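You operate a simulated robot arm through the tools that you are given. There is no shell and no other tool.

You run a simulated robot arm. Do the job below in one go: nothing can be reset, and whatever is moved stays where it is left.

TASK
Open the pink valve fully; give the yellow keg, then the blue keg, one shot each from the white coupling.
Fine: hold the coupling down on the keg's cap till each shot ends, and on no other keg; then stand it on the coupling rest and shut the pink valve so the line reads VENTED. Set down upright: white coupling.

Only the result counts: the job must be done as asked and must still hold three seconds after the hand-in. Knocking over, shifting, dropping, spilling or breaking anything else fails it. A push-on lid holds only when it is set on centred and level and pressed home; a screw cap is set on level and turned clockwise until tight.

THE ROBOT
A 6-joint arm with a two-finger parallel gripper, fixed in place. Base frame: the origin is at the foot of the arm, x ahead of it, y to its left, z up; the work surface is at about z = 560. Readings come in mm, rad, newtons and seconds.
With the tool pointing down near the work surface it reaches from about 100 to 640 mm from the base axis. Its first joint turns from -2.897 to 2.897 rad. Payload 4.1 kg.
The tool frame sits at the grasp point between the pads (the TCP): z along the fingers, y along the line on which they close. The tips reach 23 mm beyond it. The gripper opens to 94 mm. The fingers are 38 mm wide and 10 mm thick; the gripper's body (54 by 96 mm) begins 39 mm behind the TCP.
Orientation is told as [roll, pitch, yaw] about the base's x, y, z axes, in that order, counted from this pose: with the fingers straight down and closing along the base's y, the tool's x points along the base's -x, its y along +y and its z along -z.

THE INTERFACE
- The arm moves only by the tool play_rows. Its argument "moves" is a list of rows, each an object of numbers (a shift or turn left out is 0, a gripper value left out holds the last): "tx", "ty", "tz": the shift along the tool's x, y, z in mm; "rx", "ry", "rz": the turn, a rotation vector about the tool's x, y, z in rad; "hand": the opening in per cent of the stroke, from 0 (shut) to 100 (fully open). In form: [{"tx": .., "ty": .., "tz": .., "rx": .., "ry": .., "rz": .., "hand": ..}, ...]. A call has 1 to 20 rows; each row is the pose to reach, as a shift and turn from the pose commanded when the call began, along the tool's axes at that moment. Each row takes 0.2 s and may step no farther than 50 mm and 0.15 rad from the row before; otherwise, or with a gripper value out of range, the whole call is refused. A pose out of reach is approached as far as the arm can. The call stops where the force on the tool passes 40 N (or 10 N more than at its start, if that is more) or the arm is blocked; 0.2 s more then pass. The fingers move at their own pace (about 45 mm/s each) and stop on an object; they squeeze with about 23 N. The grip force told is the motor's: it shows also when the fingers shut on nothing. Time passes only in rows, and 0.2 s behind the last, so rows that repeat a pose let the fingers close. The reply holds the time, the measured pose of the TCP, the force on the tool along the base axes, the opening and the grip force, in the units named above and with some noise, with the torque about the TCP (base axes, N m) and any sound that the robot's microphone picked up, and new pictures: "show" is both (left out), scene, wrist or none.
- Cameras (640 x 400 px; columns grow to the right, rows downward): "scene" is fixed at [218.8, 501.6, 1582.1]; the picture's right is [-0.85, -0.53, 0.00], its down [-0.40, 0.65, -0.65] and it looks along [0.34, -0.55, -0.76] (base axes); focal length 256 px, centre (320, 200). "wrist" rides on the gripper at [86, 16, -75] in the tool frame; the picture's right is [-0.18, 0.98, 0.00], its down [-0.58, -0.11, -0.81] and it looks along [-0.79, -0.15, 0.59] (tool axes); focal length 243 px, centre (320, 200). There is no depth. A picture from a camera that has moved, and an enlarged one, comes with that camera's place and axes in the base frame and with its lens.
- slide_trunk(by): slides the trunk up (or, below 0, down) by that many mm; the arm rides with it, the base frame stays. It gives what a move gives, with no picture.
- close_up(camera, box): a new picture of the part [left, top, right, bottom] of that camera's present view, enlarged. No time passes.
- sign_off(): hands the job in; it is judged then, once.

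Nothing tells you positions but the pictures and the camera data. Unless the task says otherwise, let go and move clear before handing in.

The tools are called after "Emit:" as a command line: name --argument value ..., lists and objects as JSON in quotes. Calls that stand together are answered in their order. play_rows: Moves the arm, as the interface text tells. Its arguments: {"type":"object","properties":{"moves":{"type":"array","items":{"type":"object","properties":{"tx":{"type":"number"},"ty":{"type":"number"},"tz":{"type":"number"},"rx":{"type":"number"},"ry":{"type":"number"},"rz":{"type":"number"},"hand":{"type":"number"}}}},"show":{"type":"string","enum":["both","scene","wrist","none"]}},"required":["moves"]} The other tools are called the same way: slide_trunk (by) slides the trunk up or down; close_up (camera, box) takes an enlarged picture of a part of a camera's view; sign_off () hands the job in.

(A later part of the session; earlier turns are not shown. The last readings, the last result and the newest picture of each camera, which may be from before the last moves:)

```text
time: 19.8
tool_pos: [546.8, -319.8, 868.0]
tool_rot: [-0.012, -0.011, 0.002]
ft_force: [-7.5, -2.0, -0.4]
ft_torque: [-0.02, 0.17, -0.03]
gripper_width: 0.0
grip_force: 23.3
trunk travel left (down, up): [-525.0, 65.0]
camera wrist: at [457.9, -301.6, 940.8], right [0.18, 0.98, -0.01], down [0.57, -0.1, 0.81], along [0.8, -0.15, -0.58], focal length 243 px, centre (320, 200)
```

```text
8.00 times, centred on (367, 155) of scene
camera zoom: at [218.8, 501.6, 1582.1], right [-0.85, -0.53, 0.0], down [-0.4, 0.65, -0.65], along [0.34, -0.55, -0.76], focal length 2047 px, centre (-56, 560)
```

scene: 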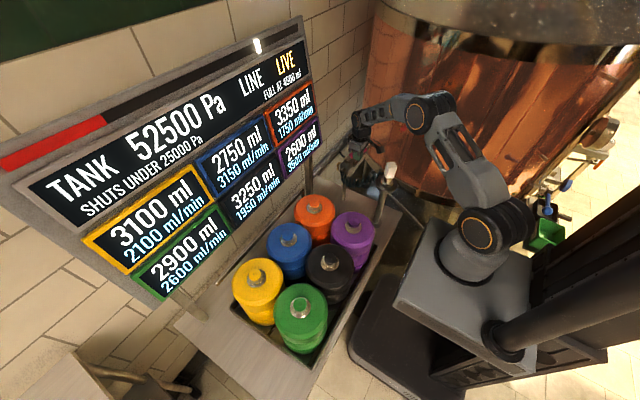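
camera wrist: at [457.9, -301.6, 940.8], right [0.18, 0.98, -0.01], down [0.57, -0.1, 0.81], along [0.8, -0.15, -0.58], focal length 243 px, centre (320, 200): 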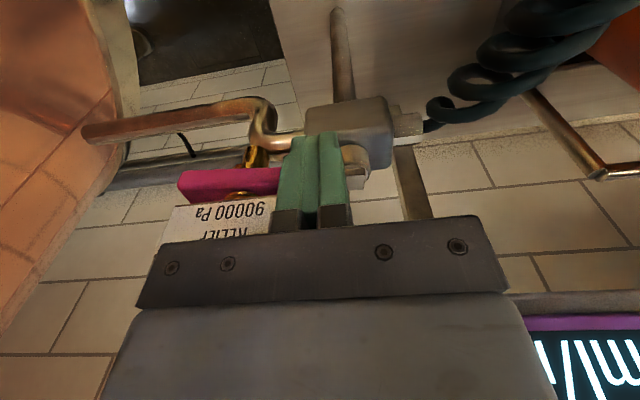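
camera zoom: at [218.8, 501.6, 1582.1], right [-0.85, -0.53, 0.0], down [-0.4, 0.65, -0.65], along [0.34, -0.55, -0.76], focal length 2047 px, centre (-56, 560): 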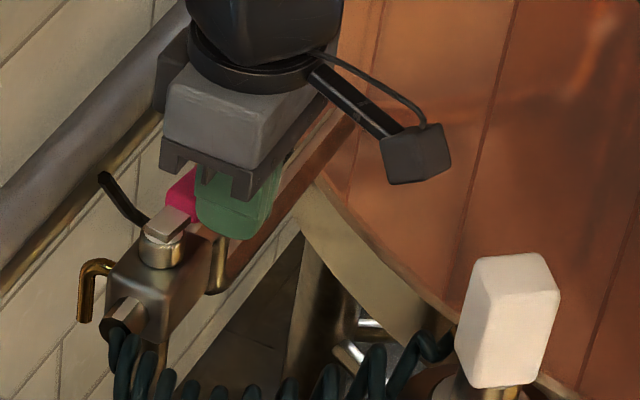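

The lever passes the relief freely and is nearly along the pipe. I push on until I feel the stop.

Emit:
play_rows --moves '[{"tx": -2}, {"tx": -4}, {"tx": -4}]' --show "wrist"

Emit:
close_up --camera "wrist" --box '[150, 80, 400, 240]'

```text
time: 20.6
tool_pos: [548.0, -321.0, 868.0]
tool_rot: [-0.011, -0.01, -0.002]
ft_force: [-12.3, -2.1, 0.3]
ft_torque: [-0.05, 0.24, -0.08]
gripper_width: 0.2
grip_force: 23.2
trunk travel left (down, up): [-525.0, 65.0]
camera wrist: at [460.4, -302.7, 940.9], right [0.19, 0.98, -0.01], down [0.57, -0.1, 0.81], along [0.8, -0.16, -0.58], focal length 243 px, centre (320, 200)
```

wrist: 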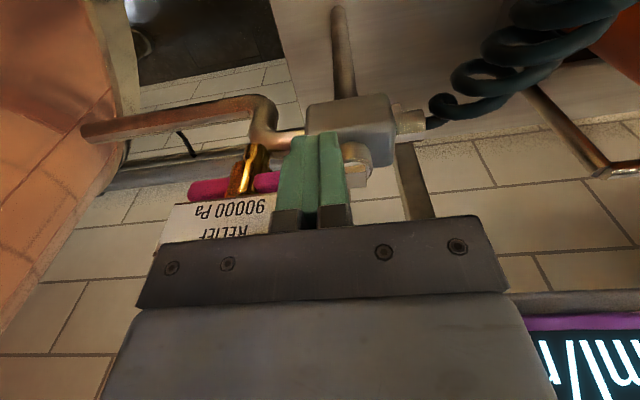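

```text
2.50 times, centred on (275, 160) of wrist
camera zoom: at [460.4, -302.7, 940.9], right [0.19, 0.98, -0.01], down [0.57, -0.1, 0.81], along [0.8, -0.16, -0.58], focal length 606 px, centre (432, 300)
```

zoom: 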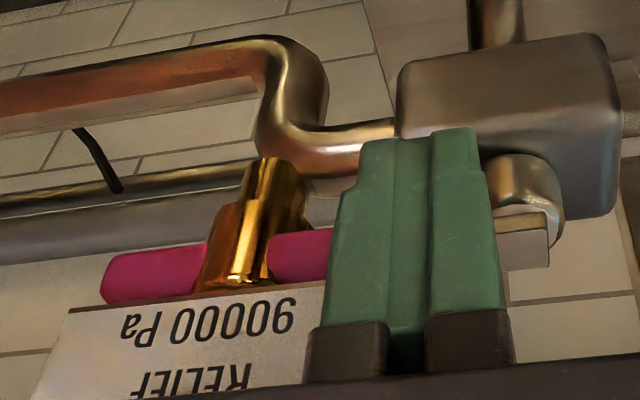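

The lever is now along the pipe and the force is rising (12 N). I press a little more to be sure it is against its stop.

Emit:
play_rows --moves '[{"tx": -2}, {"tx": -4}, {"tx": -6}, {"tx": -6}]' --show "both"

Emit:
close_up --camera "wrist" --box '[150, 80, 400, 240]'

```text
time: 21.4
tool_pos: [549.3, -319.7, 866.6]
tool_rot: [-0.004, 0.003, -0.001]
ft_force: [-23.0, -2.4, 5.1]
ft_torque: [0.05, 0.33, -0.06]
gripper_width: 0.0
grip_force: 22.7
trunk travel left (down, up): [-525.0, 65.0]
stopped in row 3: the force on the tool passed its limit at 42 N (the readings are from after the stop); the commanded pose is now the measured one
camera wrist: at [461.7, -302.4, 940.6], right [0.19, 0.98, -0.01], down [0.58, -0.11, 0.81], along [0.79, -0.15, -0.59], focal length 243 px, centre (320, 200)
```

scene: 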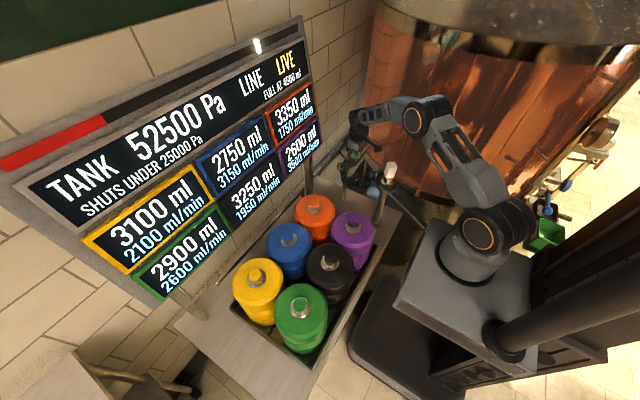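
wrist: 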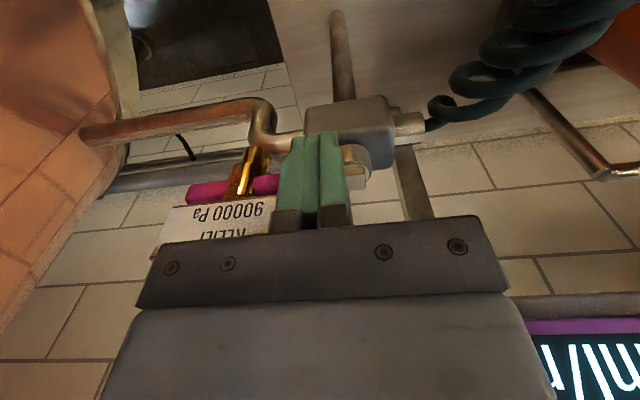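

```text
2.50 times, centred on (275, 160) of wrist
camera zoom: at [461.7, -302.4, 940.6], right [0.19, 0.98, -0.01], down [0.58, -0.11, 0.81], along [0.79, -0.15, -0.59], focal length 606 px, centre (432, 300)
```

zoom: 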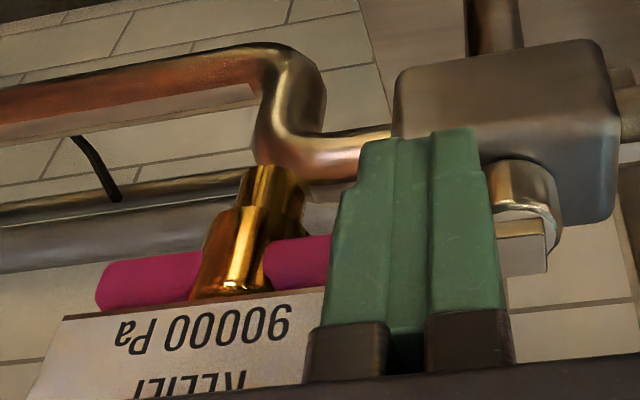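

The lever hit a hard stop along the pipe (over 40 N) with the line LIVE, so the valve is fully open. I back off, rise, and travel across to survey the kegs and test the reach at yellow.

Emit:
play_rows --moves '[{"tx": 12}, {"tx": 20, "tz": -35}, {"tx": 30, "tz": -80}, {"tx": 40, "tz": -125}, {"tx": 40, "tz": -150}]' --show "scene"

Emit:
close_up --camera "wrist" --box '[200, 40, 400, 170]'

```text
time: 22.6
tool_pos: [511.3, -317.3, 1015.2]
tool_rot: [-0.007, 0.0, 0.0]
ft_force: [-0.3, -0.4, 0.5]
ft_torque: [-0.02, -0.02, 0.02]
gripper_width: 0.0
grip_force: 22.6
trunk travel left (down, up): [-525.0, 65.0]
```

scene: 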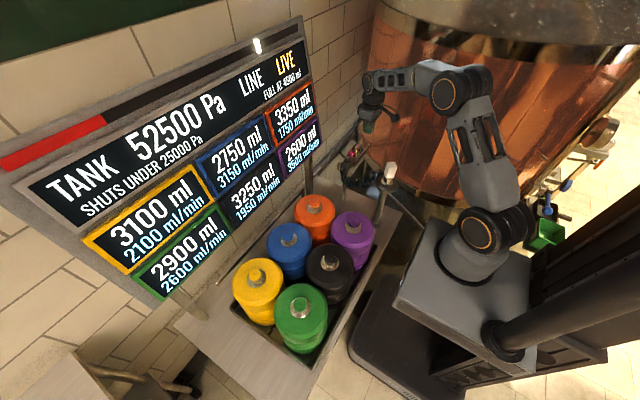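

```text
3.08 times, centred on (300, 105) of wrist
camera zoom: at [424.3, -299.7, 1089.4], right [0.18, 0.98, -0.01], down [0.58, -0.1, 0.81], along [0.79, -0.15, -0.59], focal length 746 px, centre (382, 492)
```

zoom: 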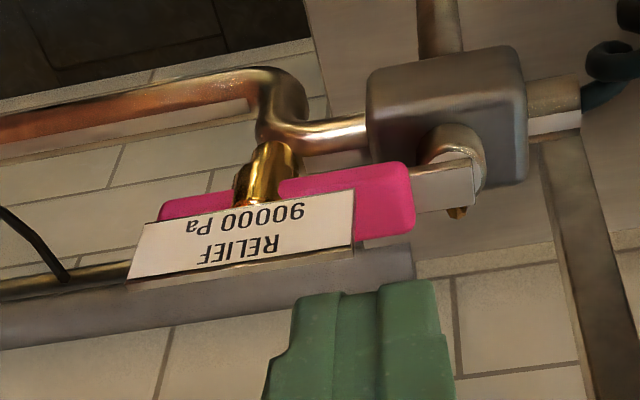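

The valve is fully open. Now I travel over the kegs to look at the yellow and blue caps.

Emit:
play_rows --moves '[{"ty": 45, "tx": 10}, {"ty": 90, "tx": 20}, {"ty": 135, "tx": 31}, {"ty": 180, "tx": 31}, {"ty": 225, "tx": 31}, {"ty": 270, "tx": 31}, {"ty": 315, "tx": 31}, {"ty": 360, "tx": 31}, {"ty": 405, "tx": 31}, {"ty": 450, "tx": 31}, {"ty": 495, "tx": 31}, {"ty": 540, "tx": 31}, {"ty": 540, "tx": 31}]' --show "wrist"

Emit:
close_up --camera "wrist" --box '[150, 0, 520, 220]'

```text
time: 25.4
tool_pos: [482.8, 223.8, 1010.6]
tool_rot: [-0.008, 0.0, 0.0]
ft_force: [0.0, 0.8, 0.2]
ft_torque: [-0.01, -0.04, 0.0]
gripper_width: 0.0
grip_force: 23.3
trunk travel left (down, up): [-525.0, 65.0]
camera wrist: at [395.3, 240.3, 1084.4], right [0.18, 0.98, -0.01], down [0.58, -0.1, 0.81], along [0.79, -0.15, -0.59], focal length 243 px, centre (320, 200)
```

wrist: 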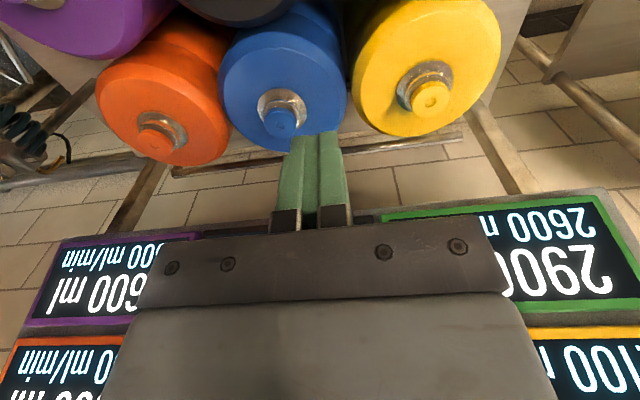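

```text
1.73 times, centred on (335, 110) of wrist
camera zoom: at [395.3, 240.3, 1084.4], right [0.18, 0.98, -0.01], down [0.58, -0.1, 0.81], along [0.79, -0.15, -0.59], focal length 420 px, centre (294, 356)
```

zoom: 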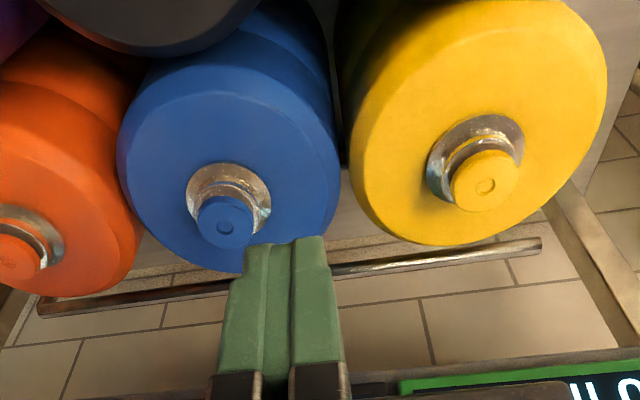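

Emit:
close_up --camera "scene" --box '[226, 245, 306, 295]'

Emit:
close_up --camera "scene" --box '[255, 210, 335, 260]'

Emit:
close_up --camera "wrist" --box '[360, 30, 500, 130]'

Emit:
close_up --camera "wrist" --box '[210, 50, 350, 150]'

```text
8.00 times, centred on (266, 270) of scene
camera zoom: at [218.8, 501.6, 1582.1], right [-0.85, -0.53, 0.0], down [-0.4, 0.65, -0.65], along [0.34, -0.55, -0.76], focal length 2047 px, centre (752, -360)
```

zoom: 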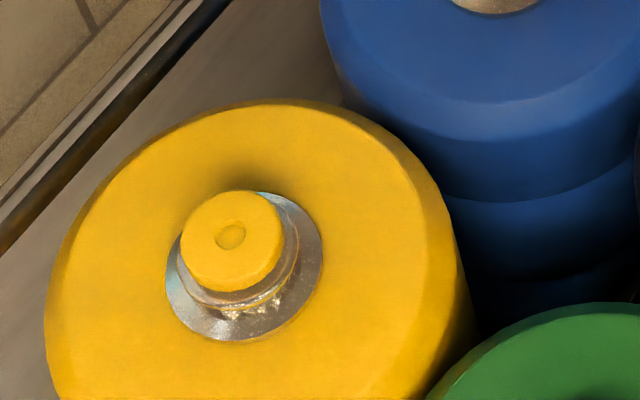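

```text
8.00 times, centred on (295, 235) of scene
camera zoom: at [218.8, 501.6, 1582.1], right [-0.85, -0.53, 0.0], down [-0.4, 0.65, -0.65], along [0.34, -0.55, -0.76], focal length 2047 px, centre (520, -80)
```

zoom: 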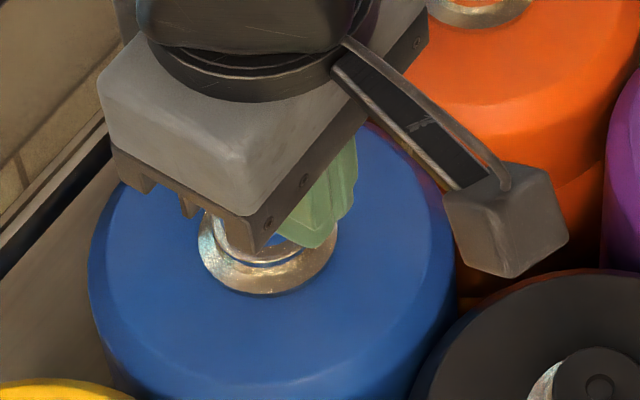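

```text
4.00 times, centred on (430, 80) of wrist
camera zoom: at [395.3, 240.3, 1084.4], right [0.18, 0.98, -0.01], down [0.58, -0.1, 0.81], along [0.79, -0.15, -0.59], focal length 970 px, centre (-120, 680)
```

zoom: 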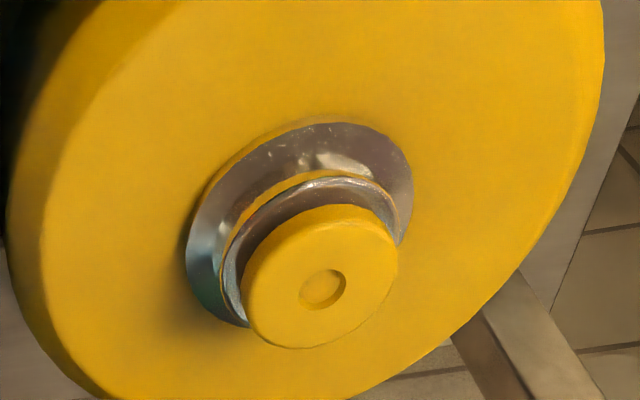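

```text
4.00 times, centred on (280, 100) of wrist
camera zoom: at [395.3, 240.3, 1084.4], right [0.18, 0.98, -0.01], down [0.58, -0.1, 0.81], along [0.79, -0.15, -0.59], focal length 970 px, centre (480, 600)
```

zoom: 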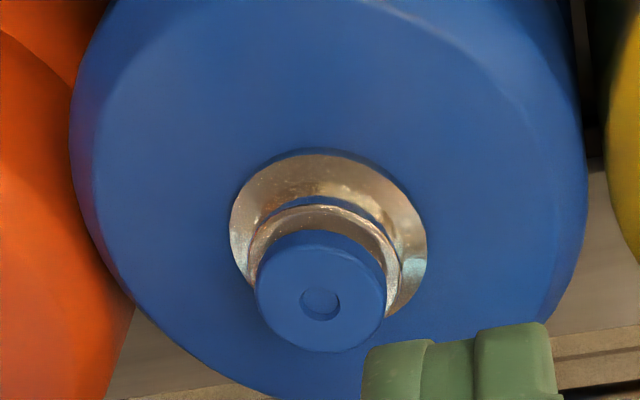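

I now put the yellow cap top near (558, 325, 852) and the blue cap top near (559, 161, 852). I test whether the upright hand can reach above the yellow cap.

Emit:
play_rows --moves '[{"tx": -19, "ty": 25, "tz": 10}, {"tx": -38, "ty": 51, "tz": 20}, {"tx": -56, "ty": 76, "tz": 40}, {"tx": -75, "ty": 101, "tz": 65}, {"tx": -75, "ty": 101, "tz": 65}, {"tx": -75, "ty": 101, "tz": 65}]' --show "both"

```text
time: 26.8
tool_pos: [557.4, 322.6, 945.6]
tool_rot: [-0.008, -0.002, 0.0]
ft_force: [0.9, 0.0, 0.7]
ft_torque: [0.01, -0.01, 0.0]
gripper_width: 0.0
grip_force: 22.9
trunk travel left (down, up): [-525.0, 65.0]
camera wrist: at [469.7, 340.4, 1019.1], right [0.18, 0.98, -0.01], down [0.58, -0.1, 0.81], along [0.79, -0.15, -0.59], focal length 243 px, centre (320, 200)
```

scene: 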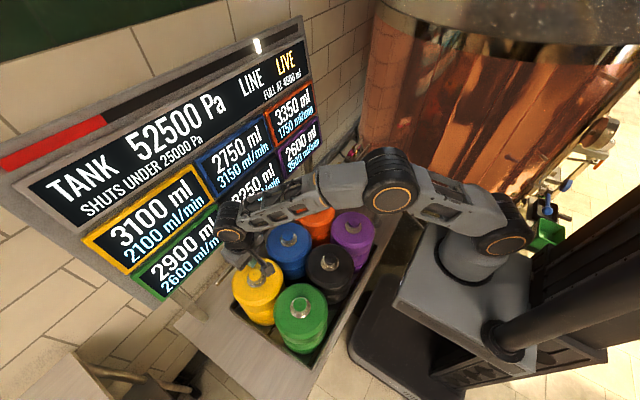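
wrist: 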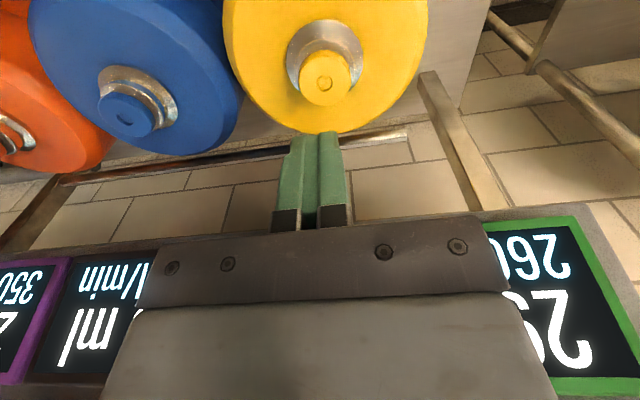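

The upright hand reaches yellow comfortably, and that view confirms the yellow cap at about (559, 325.5). I now go back over the coupling, opening the hand and turning it to match the handle's angle.

Emit:
play_rows --moves '[{"tx": 10, "ty": -10, "tz": -45}, {"tx": 20, "ty": -45, "tz": -75, "rz": -0.04}, {"tx": 35, "ty": -90, "tz": -90, "rz": -0.09}, {"tx": 50, "ty": -135, "tz": -95, "rz": -0.14}, {"tx": 65, "ty": -180, "tz": -95, "rz": -0.2}, {"tx": 80, "ty": -225, "tz": -95, "rz": -0.26}, {"tx": 95, "ty": -270, "tz": -95, "rz": -0.32}, {"tx": 110, "ty": -315, "tz": -95, "rz": -0.38}, {"tx": 125, "ty": -360, "tz": -95, "rz": -0.44, "hand": 100}, {"tx": 140, "ty": -405, "tz": -95, "rz": -0.5, "hand": 100}, {"tx": 155, "ty": -450, "tz": -95, "rz": -0.56, "hand": 100}, {"tx": 170, "ty": -495, "tz": -95, "rz": -0.62}, {"tx": 180, "ty": -540, "tz": -95, "rz": -0.67}, {"tx": 188, "ty": -576, "tz": -95, "rz": -0.7}, {"tx": 188, "ty": -576, "tz": -95, "rz": -0.7}]' --show "both"

Emit:
close_up --camera "wrist" --box '[220, 40, 420, 200]'

Emit:
close_up --camera "scene" --box '[360, 150, 424, 200]'

```text
time: 30.0
tool_pos: [369.7, -253.7, 1045.0]
tool_rot: [-0.007, 0.005, 0.7]
ft_force: [-0.1, 0.0, 0.2]
ft_torque: [-0.02, -0.02, -0.01]
gripper_width: 93.9
grip_force: 0.1
trunk travel left (down, up): [-525.0, 65.0]
camera wrist: at [290.3, -295.4, 1120.1], right [-0.49, 0.87, -0.01], down [0.51, 0.3, 0.8], along [0.7, 0.39, -0.59], focal length 243 px, centre (320, 200)
```

scene: 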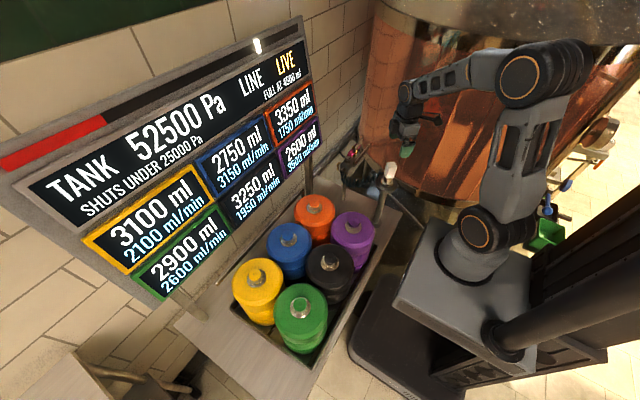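
wrist: 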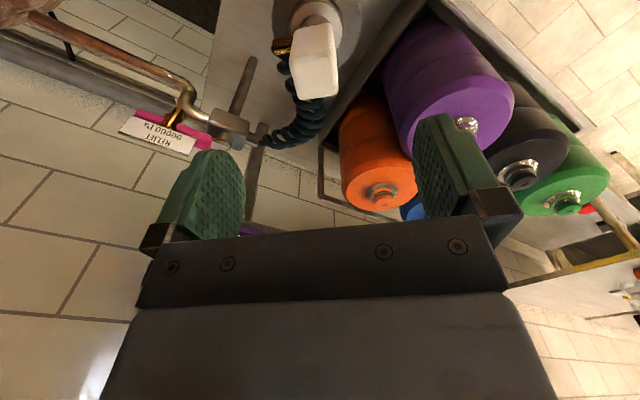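

```text
2.50 times, centred on (320, 120) of wrist
camera zoom: at [290.3, -295.4, 1120.1], right [-0.49, 0.87, -0.01], down [0.51, 0.3, 0.8], along [0.7, 0.39, -0.59], focal length 606 px, centre (320, 400)
```

zoom: 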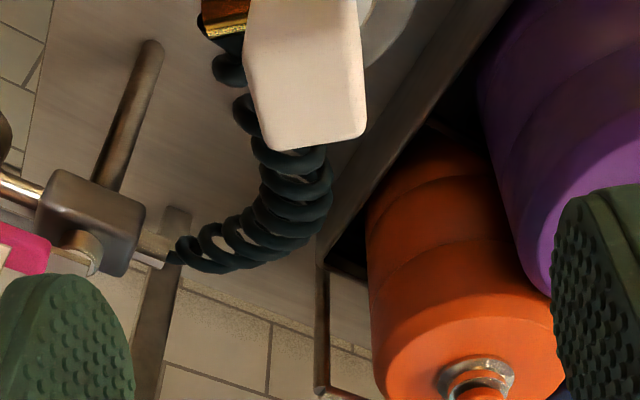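

```text
8.00 times, centred on (392, 175) of scene
camera zoom: at [218.8, 501.6, 1582.1], right [-0.85, -0.53, 0.0], down [-0.4, 0.65, -0.65], along [0.34, -0.55, -0.76], focal length 2047 px, centre (-256, 400)
```

zoom: 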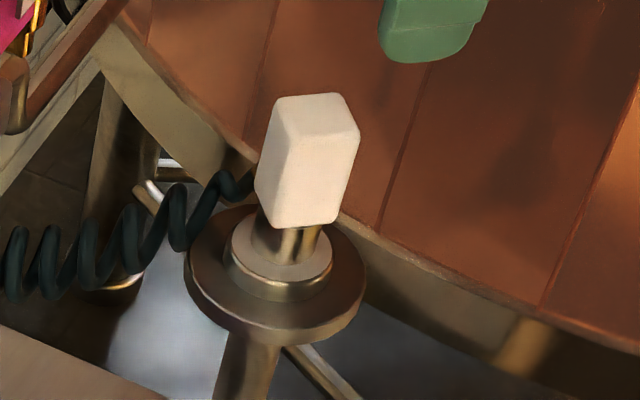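

Emit:
close_up --camera "wrist" --box '[250, 0, 370, 110]'

```text
3.64 times, centred on (310, 55) of wrist
camera zoom: at [290.3, -295.4, 1120.1], right [-0.49, 0.87, -0.01], down [0.51, 0.3, 0.8], along [0.7, 0.39, -0.59], focal length 882 px, centre (356, 727)
```

zoom: 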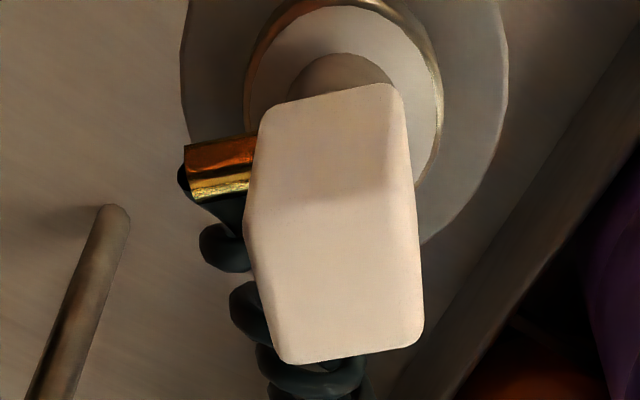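

The hose's gold fitting sticks out of the face toward azimuth about -51°, so I must grip the other pair of faces. I turn the hand by about 91° the other way, stay above the coupling and check.

Emit:
play_rows --moves '[{"rz": 0.145, "hand": 65}, {"rz": 0.29}, {"rz": 0.435}, {"rz": 0.58}, {"rz": 0.725}, {"rz": 0.87}, {"rz": 1.015}, {"rz": 1.16}, {"rz": 1.305}, {"rz": 1.45}, {"rz": 1.59}, {"rz": 1.59}]' --show "both"

Emit:
close_up --camera "wrist" --box '[230, 0, 390, 130]'

```text
time: 32.6
tool_pos: [368.6, -253.5, 1044.1]
tool_rot: [-0.003, -0.007, -0.891]
ft_force: [0.2, -1.1, -0.5]
ft_torque: [-0.01, 0.07, 0.0]
gripper_width: 61.1
grip_force: 0.1
trunk travel left (down, up): [-525.0, 65.0]
camera wrist: at [325.9, -174.2, 1118.3], right [0.88, 0.47, 0.0], down [0.28, -0.51, 0.81], along [0.38, -0.71, -0.59], focal length 243 px, centre (320, 200)
```

scene: 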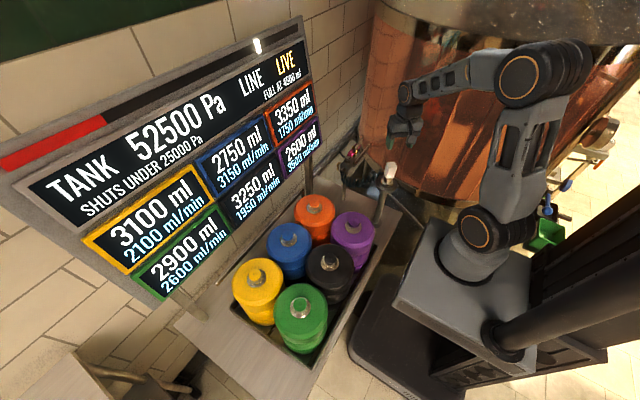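
wrist: 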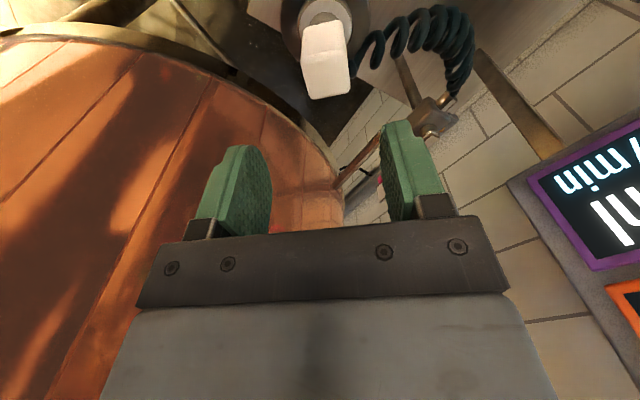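

```text
3.08 times, centred on (310, 65) of wrist
camera zoom: at [325.9, -174.2, 1118.3], right [0.88, 0.47, 0.0], down [0.28, -0.51, 0.81], along [0.38, -0.71, -0.59], focal length 746 px, centre (351, 615)
```

zoom: 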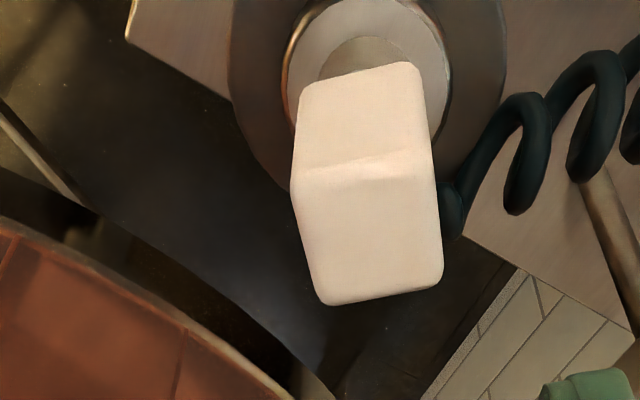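

The hand's closing line now matches the handle (azimuth 39°), whose centre I place at about (373, -252) with its top at z ≈ 940. I centre over it and come down partway.

Emit:
play_rows --moves '[{"tx": -1.6, "ty": 4.6, "tz": 25}, {"tx": -1.6, "ty": 4.6, "tz": 55}, {"tx": -1.6, "ty": 4.6, "tz": 76}, {"tx": -1.6, "ty": 4.6, "tz": 76}]' --show "both"

Emit:
close_up --camera "scene" --box '[355, 135, 435, 195]'

```text
time: 33.6
tool_pos: [372.6, -251.7, 968.9]
tool_rot: [-0.003, -0.007, -0.89]
ft_force: [-0.5, 0.0, 0.7]
ft_torque: [-0.04, 0.0, 0.0]
gripper_width: 61.2
grip_force: 0.1
trunk travel left (down, up): [-525.0, 65.0]
camera wrist: at [329.7, -173.2, 1042.7], right [0.88, 0.48, 0.0], down [0.28, -0.51, 0.81], along [0.38, -0.71, -0.59], focal length 243 px, centre (320, 200)
```

scene: 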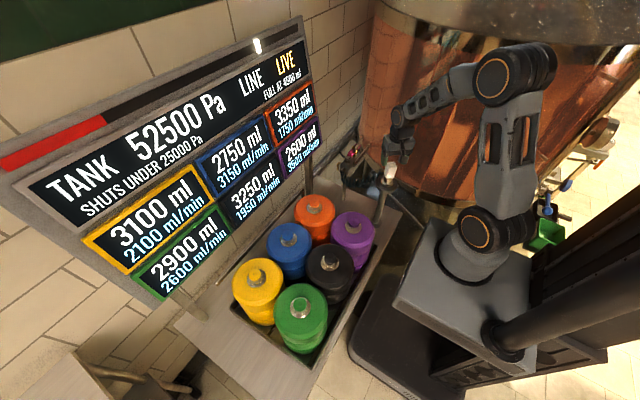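
wrist: 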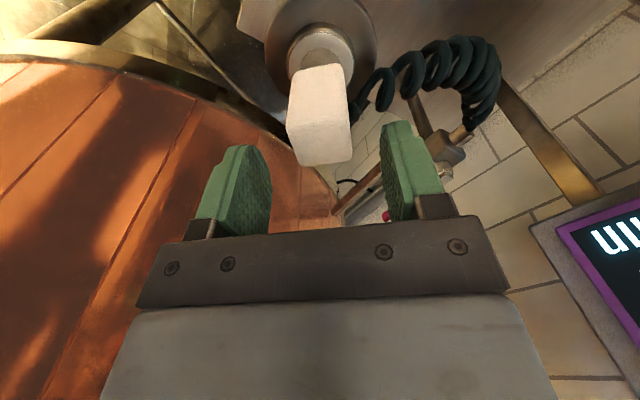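

```text
6.67 times, centred on (395, 165) of scene
camera zoom: at [218.8, 501.6, 1582.1], right [-0.85, -0.53, 0.0], down [-0.4, 0.65, -0.65], along [0.34, -0.55, -0.76], focal length 1706 px, centre (-180, 433)
```

zoom: 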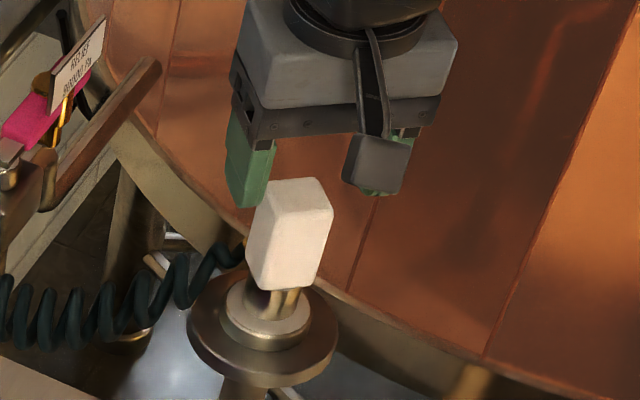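

The handle is centred between the fingers. I descend around it and close the grip.

Emit:
play_rows --moves '[{"tz": 20}, {"tz": 40}, {"tz": 56}, {"tz": 56}]' --show "both"

Emit:
close_up --camera "scene" --box '[355, 135, 435, 195]'

```text
time: 34.6
tool_pos: [375.3, -253.3, 913.1]
tool_rot: [-0.005, -0.007, -0.892]
ft_force: [-0.1, -0.8, -0.1]
ft_torque: [0.02, 0.02, -0.03]
gripper_width: 61.1
grip_force: 0.1
trunk travel left (down, up): [-525.0, 65.0]
camera wrist: at [330.9, -173.8, 986.6], right [0.88, 0.48, 0.0], down [0.28, -0.51, 0.81], along [0.38, -0.71, -0.59], focal length 243 px, centre (320, 200)
```

scene: 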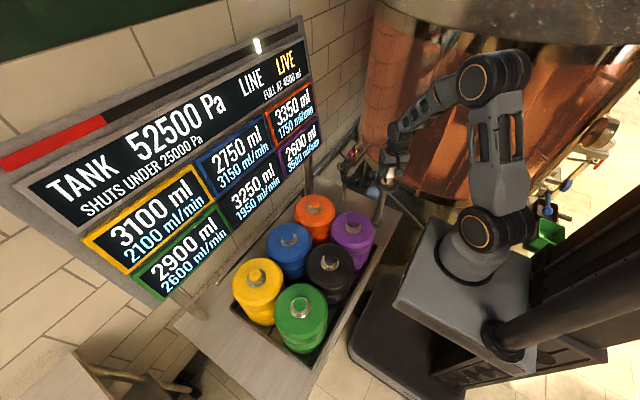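
wrist: 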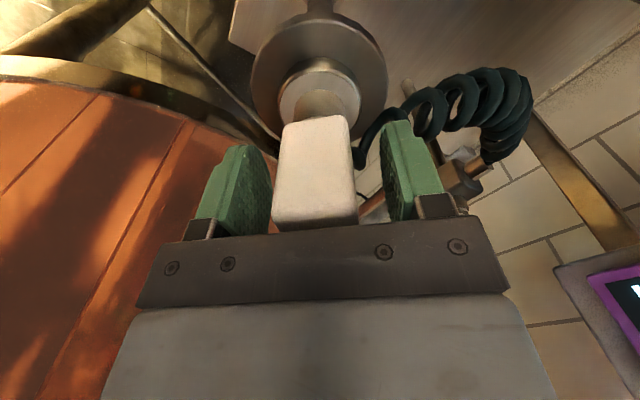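

```text
6.67 times, centred on (395, 165) of scene
camera zoom: at [218.8, 501.6, 1582.1], right [-0.85, -0.53, 0.0], down [-0.4, 0.65, -0.65], along [0.34, -0.55, -0.76], focal length 1706 px, centre (-180, 433)
```

zoom: 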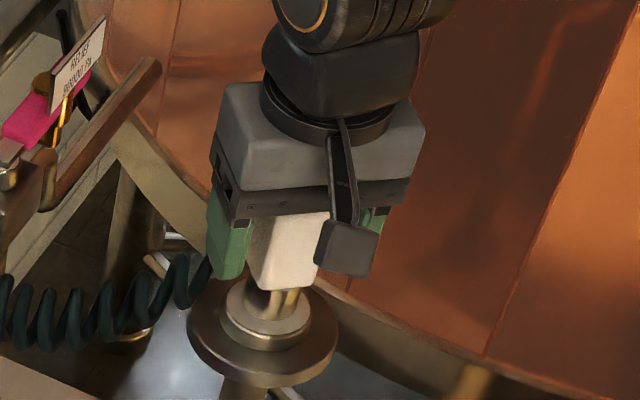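

The handle sits squarely between the pads. I close the grip.

Emit:
play_rows --moves '[{"hand": 0}, {"hand": 0}, {"hand": 0}, {"hand": 0}]' --show "both"

Emit:
close_up --camera "scene" --box '[355, 135, 435, 195]'

```text
time: 35.6
tool_pos: [374.2, -253.0, 913.1]
tool_rot: [-0.005, -0.005, -0.89]
ft_force: [-1.0, -0.7, 0.1]
ft_torque: [0.0, 0.02, 0.0]
gripper_width: 34.0
grip_force: 23.1
trunk travel left (down, up): [-525.0, 65.0]
camera wrist: at [330.7, -173.7, 986.8], right [0.88, 0.48, 0.0], down [0.28, -0.51, 0.81], along [0.38, -0.71, -0.59], focal length 243 px, centre (320, 200)
```

scene: 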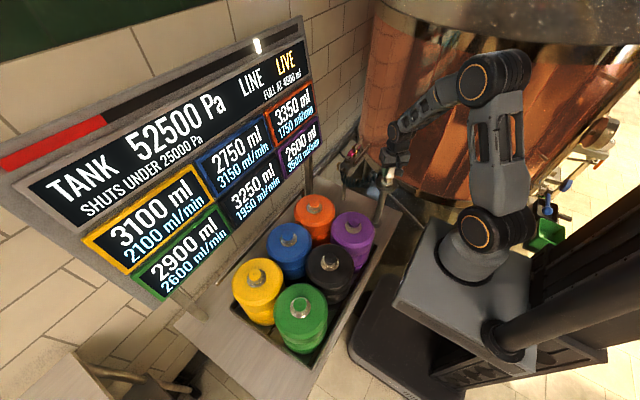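
wrist: 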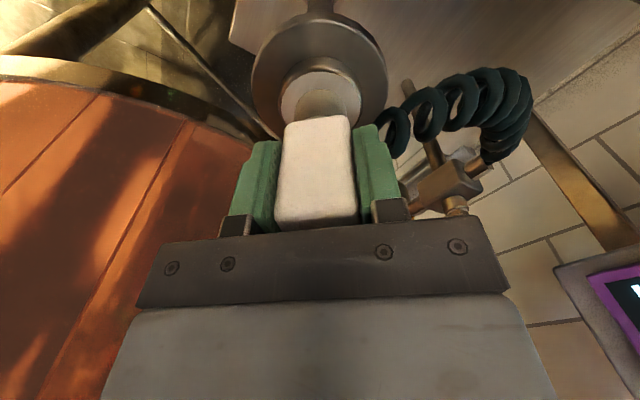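

```text
6.67 times, centred on (395, 165) of scene
camera zoom: at [218.8, 501.6, 1582.1], right [-0.85, -0.53, 0.0], down [-0.4, 0.65, -0.65], along [0.34, -0.55, -0.76], focal length 1706 px, centre (-180, 433)
```

zoom: 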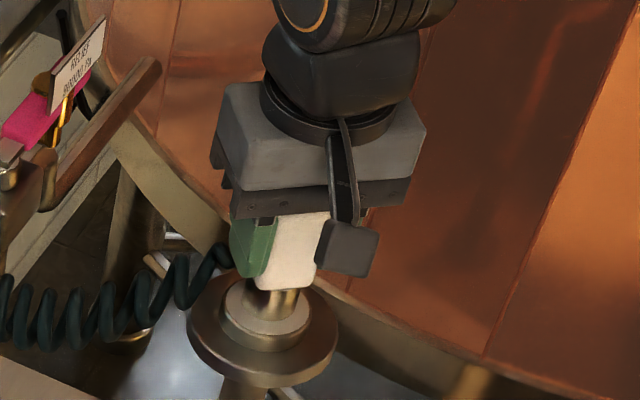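

Gripped at 34 mm with 23 N, hand at about (374, -253, 913), which I'll use to return it. I lift it straight up and check.

Emit:
play_rows --moves '[{"tz": -15}, {"tz": -35}, {"tz": -60}, {"tz": -85}, {"tz": -85}]' --show "both"

Emit:
close_up --camera "scene" --box '[355, 125, 435, 185]'

Emit:
close_up --camera "wrist" --box '[230, 0, 410, 230]'

```text
time: 36.8
tool_pos: [373.5, -252.4, 998.2]
tool_rot: [-0.005, -0.008, -0.891]
ft_force: [-0.5, 0.3, -1.8]
ft_torque: [-0.01, 0.02, 0.01]
gripper_width: 33.9
grip_force: 23.0
trunk travel left (down, up): [-525.0, 65.0]
camera wrist: at [329.9, -173.1, 1071.5], right [0.88, 0.48, 0.0], down [0.28, -0.51, 0.81], along [0.38, -0.71, -0.59], focal length 243 px, centre (320, 200)
```

scene: 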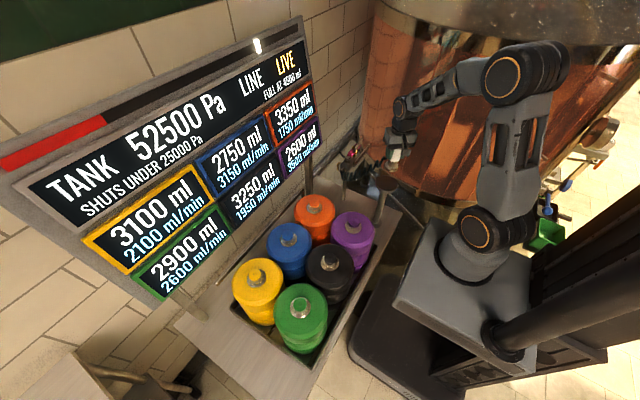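
wrist: 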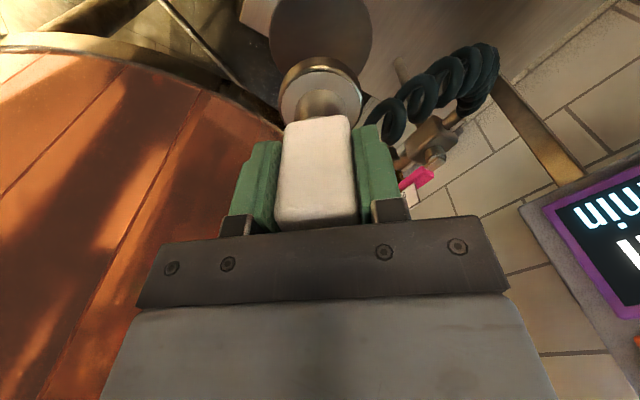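

```text
6.67 times, centred on (395, 155) of scene
camera zoom: at [218.8, 501.6, 1582.1], right [-0.85, -0.53, 0.0], down [-0.4, 0.65, -0.65], along [0.34, -0.55, -0.76], focal length 1706 px, centre (-180, 500)
```

zoom: 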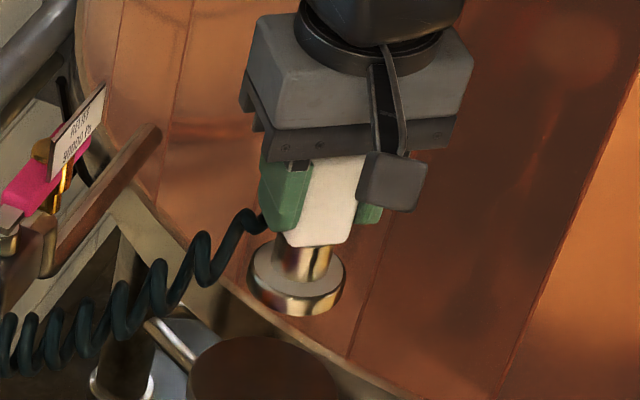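

```text
1.74 times, centred on (320, 115) of wrist
camera zoom: at [329.9, -173.1, 1071.5], right [0.88, 0.48, 0.0], down [0.28, -0.51, 0.81], along [0.38, -0.71, -0.59], focal length 422 px, centre (320, 348)
```

zoom: 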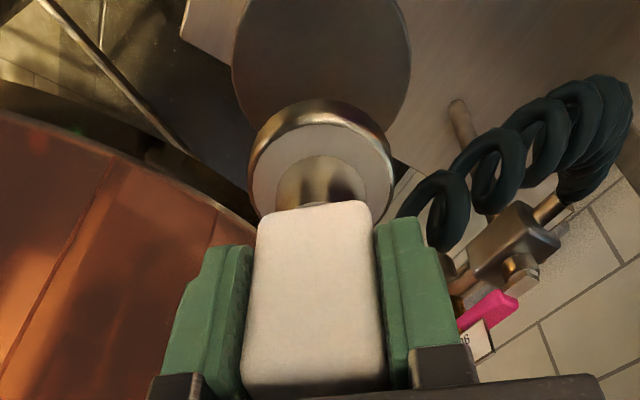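

The coupling came off cleanly; its foot is about 73 mm below the grasp point. I carry it high across to above the yellow cap.

Emit:
play_rows --moves '[{"tx": 23.8, "ty": 36.3, "tz": -5}, {"tx": 47.5, "ty": 72.5, "tz": -10}, {"tx": 71.3, "ty": 108.8, "tz": -10}, {"tx": 95.1, "ty": 145, "tz": -10}, {"tx": 118.9, "ty": 181.3, "tz": -10}, {"tx": 142.6, "ty": 217.5, "tz": -10}, {"tx": 166.4, "ty": 253.8, "tz": -10}, {"tx": 190.2, "ty": 290, "tz": -10}, {"tx": 213.9, "ty": 326.3, "tz": -10}, {"tx": 237.7, "ty": 362.5, "tz": -10}, {"tx": 261.5, "ty": 398.8, "tz": -10}, {"tx": 285.3, "ty": 435, "tz": -10}, {"tx": 309, "ty": 471.3, "tz": -10}, {"tx": 332.8, "ty": 507.5, "tz": -10}, {"tx": 332.8, "ty": 507.5, "tz": -10}, {"tx": 332.8, "ty": 507.5, "tz": -10}]' --show "both"

Emit:
close_up --camera "scene" --box '[216, 215, 312, 275]'

Emit:
close_up --camera "wrist" --box '[220, 0, 420, 150]'

```text
time: 40.2
tool_pos: [557.8, 327.6, 1005.0]
tool_rot: [-0.005, -0.008, -0.89]
ft_force: [0.6, -0.1, -2.8]
ft_torque: [0.01, 0.0, -0.02]
gripper_width: 33.8
grip_force: 23.4
trunk travel left (down, up): [-525.0, 65.0]
camera wrist: at [515.3, 405.2, 1077.8], right [0.88, 0.48, 0.0], down [0.28, -0.51, 0.81], along [0.38, -0.71, -0.59], focal length 243 px, centre (320, 200)
```

scene: 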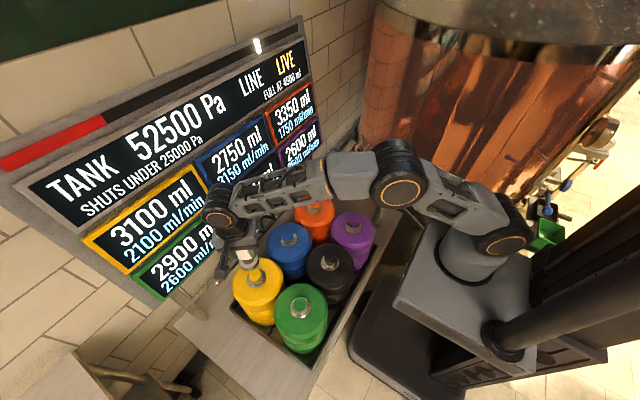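
wrist: 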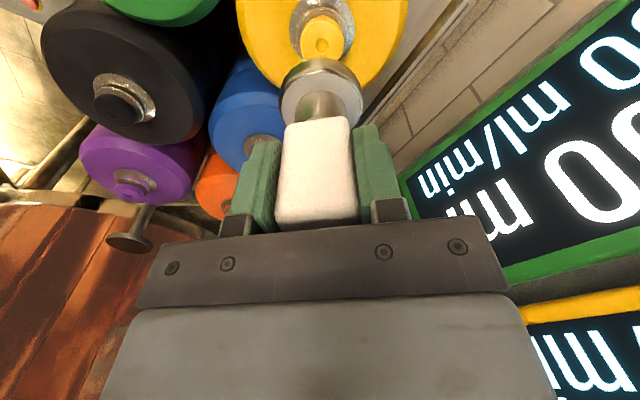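

```text
6.67 times, centred on (264, 245) of scene
camera zoom: at [218.8, 501.6, 1582.1], right [-0.85, -0.53, 0.0], down [-0.4, 0.65, -0.65], along [0.34, -0.55, -0.76], focal length 1706 px, centre (693, -100)
```

zoom: 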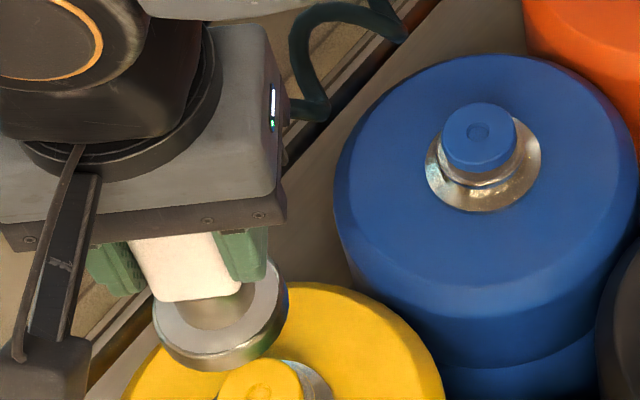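

```text
2.67 times, centred on (320, 75) of wrist
camera zoom: at [515.3, 405.2, 1077.8], right [0.88, 0.48, 0.0], down [0.28, -0.51, 0.81], along [0.38, -0.71, -0.59], focal length 647 px, centre (320, 533)
```

zoom: 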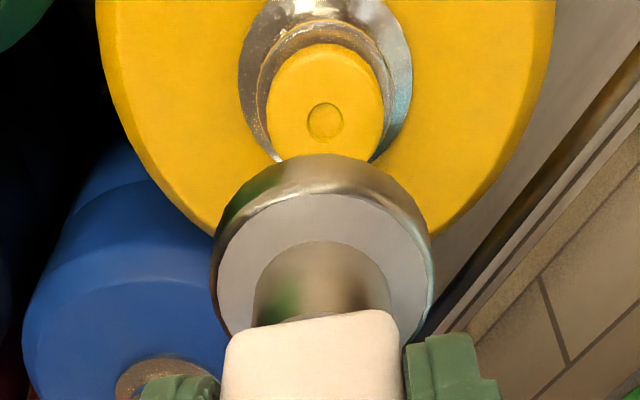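

The camera puts the yellow cap within about 2 mm of the coupling's axis. I correct that and lower to roughly 20 mm above the cap for another look.

Emit:
play_rows --moves '[{"tx": -1.7, "ty": 1.0, "tz": 15}, {"tx": -1.7, "ty": 1.0, "tz": 40}, {"tx": -1.7, "ty": 1.0, "tz": 58}, {"tx": -1.7, "ty": 1.0, "tz": 58}]' --show "both"

Emit:
close_up --camera "scene" --box '[216, 230, 312, 290]'

Emit:
close_up --camera "wrist" --box '[220, 0, 420, 150]'

```text
time: 41.2
tool_pos: [560.2, 324.2, 945.7]
tool_rot: [-0.004, -0.008, -0.892]
ft_force: [-0.4, 0.5, -1.9]
ft_torque: [0.03, 0.04, 0.0]
gripper_width: 33.9
grip_force: 22.7
trunk travel left (down, up): [-525.0, 65.0]
camera wrist: at [517.4, 404.0, 1019.0], right [0.88, 0.48, 0.0], down [0.28, -0.51, 0.81], along [0.38, -0.71, -0.59], focal length 243 px, centre (320, 200)
```

scene: 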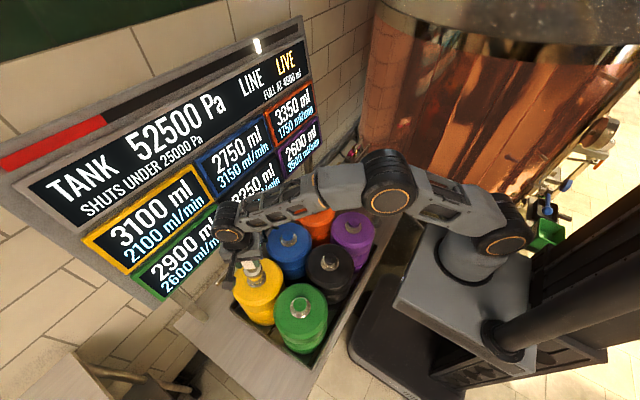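
wrist: 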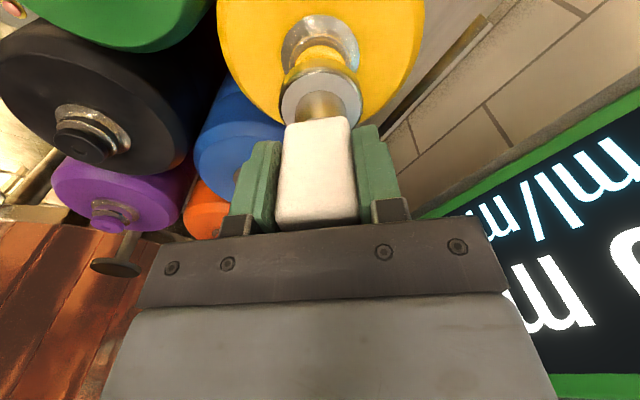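

```text
6.67 times, centred on (264, 260) of scene
camera zoom: at [218.8, 501.6, 1582.1], right [-0.85, -0.53, 0.0], down [-0.4, 0.65, -0.65], along [0.34, -0.55, -0.76], focal length 1706 px, centre (693, -200)
```

zoom: 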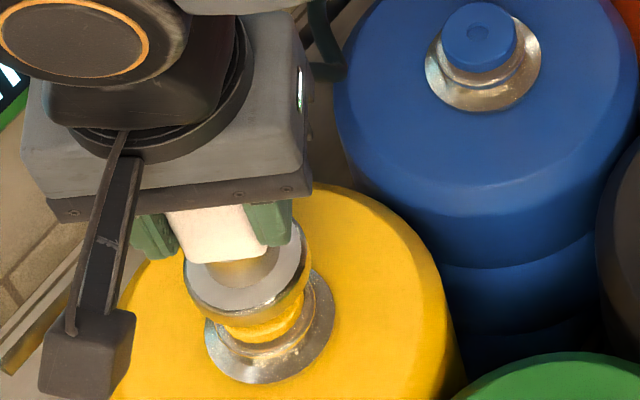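

```text
2.67 times, centred on (320, 75) of wrist
camera zoom: at [517.4, 404.0, 1019.0], right [0.88, 0.48, 0.0], down [0.28, -0.51, 0.81], along [0.38, -0.71, -0.59], focal length 647 px, centre (320, 533)
```

zoom: 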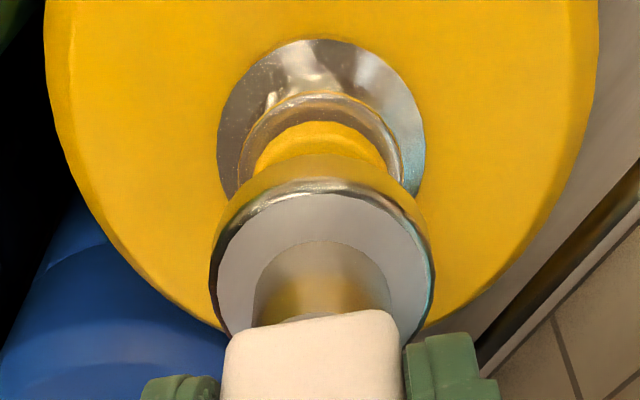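

Everything lines up over the yellow cap. I lower gently, watching the force and the board.

Emit:
play_rows --moves '[{"tz": 6}, {"tz": 12}, {"tz": 16}, {"tz": 18}, {"tz": 18}]' --show "both"

Emit:
close_up --camera "scene" --box '[216, 230, 312, 290]'

```text
time: 42.4
tool_pos: [560.6, 325.5, 928.5]
tool_rot: [-0.005, -0.008, -0.89]
ft_force: [-0.3, -0.3, -1.6]
ft_torque: [0.01, 0.01, 0.0]
gripper_width: 34.1
grip_force: 23.3
trunk travel left (down, up): [-525.0, 65.0]
camera wrist: at [517.6, 403.6, 1001.0], right [0.88, 0.48, 0.0], down [0.28, -0.51, 0.81], along [0.38, -0.71, -0.59], focal length 243 px, centre (320, 200)
```

scene: 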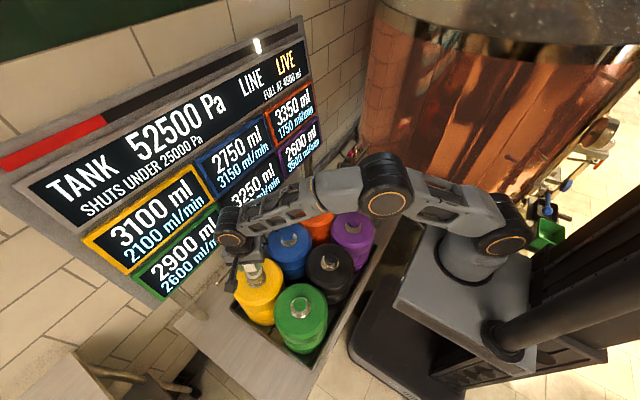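
wrist: 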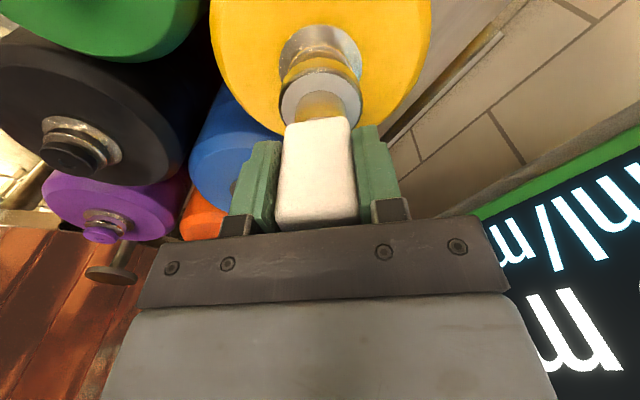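

```text
6.67 times, centred on (264, 260) of scene
camera zoom: at [218.8, 501.6, 1582.1], right [-0.85, -0.53, 0.0], down [-0.4, 0.65, -0.65], along [0.34, -0.55, -0.76], focal length 1706 px, centre (693, -200)
```

zoom: 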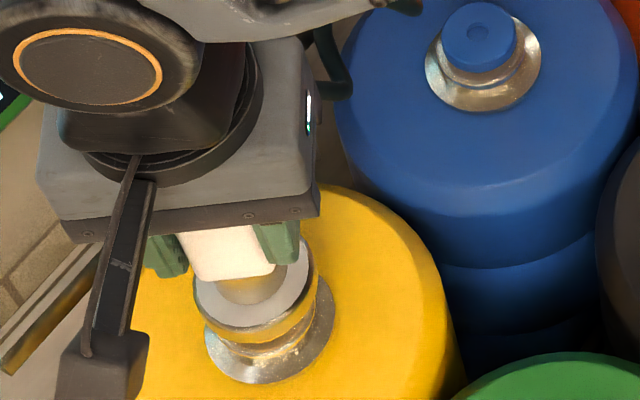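

No contact yet. I continue down in 1 mm steps.

Emit:
play_rows --moves '[{"tz": 1}, {"tz": 2}, {"tz": 3}, {"tz": 4}, {"tz": 4}]' --show "scene"

```text
time: 43.6
tool_pos: [560.4, 325.4, 923.5]
tool_rot: [-0.003, -0.006, -0.892]
ft_force: [0.3, 0.0, -1.5]
ft_torque: [0.02, -0.04, 0.03]
gripper_width: 34.2
grip_force: 23.2
trunk travel left (down, up): [-525.0, 65.0]
```

scene: 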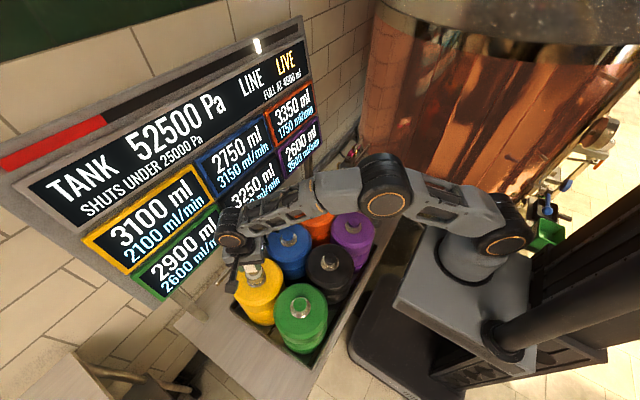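

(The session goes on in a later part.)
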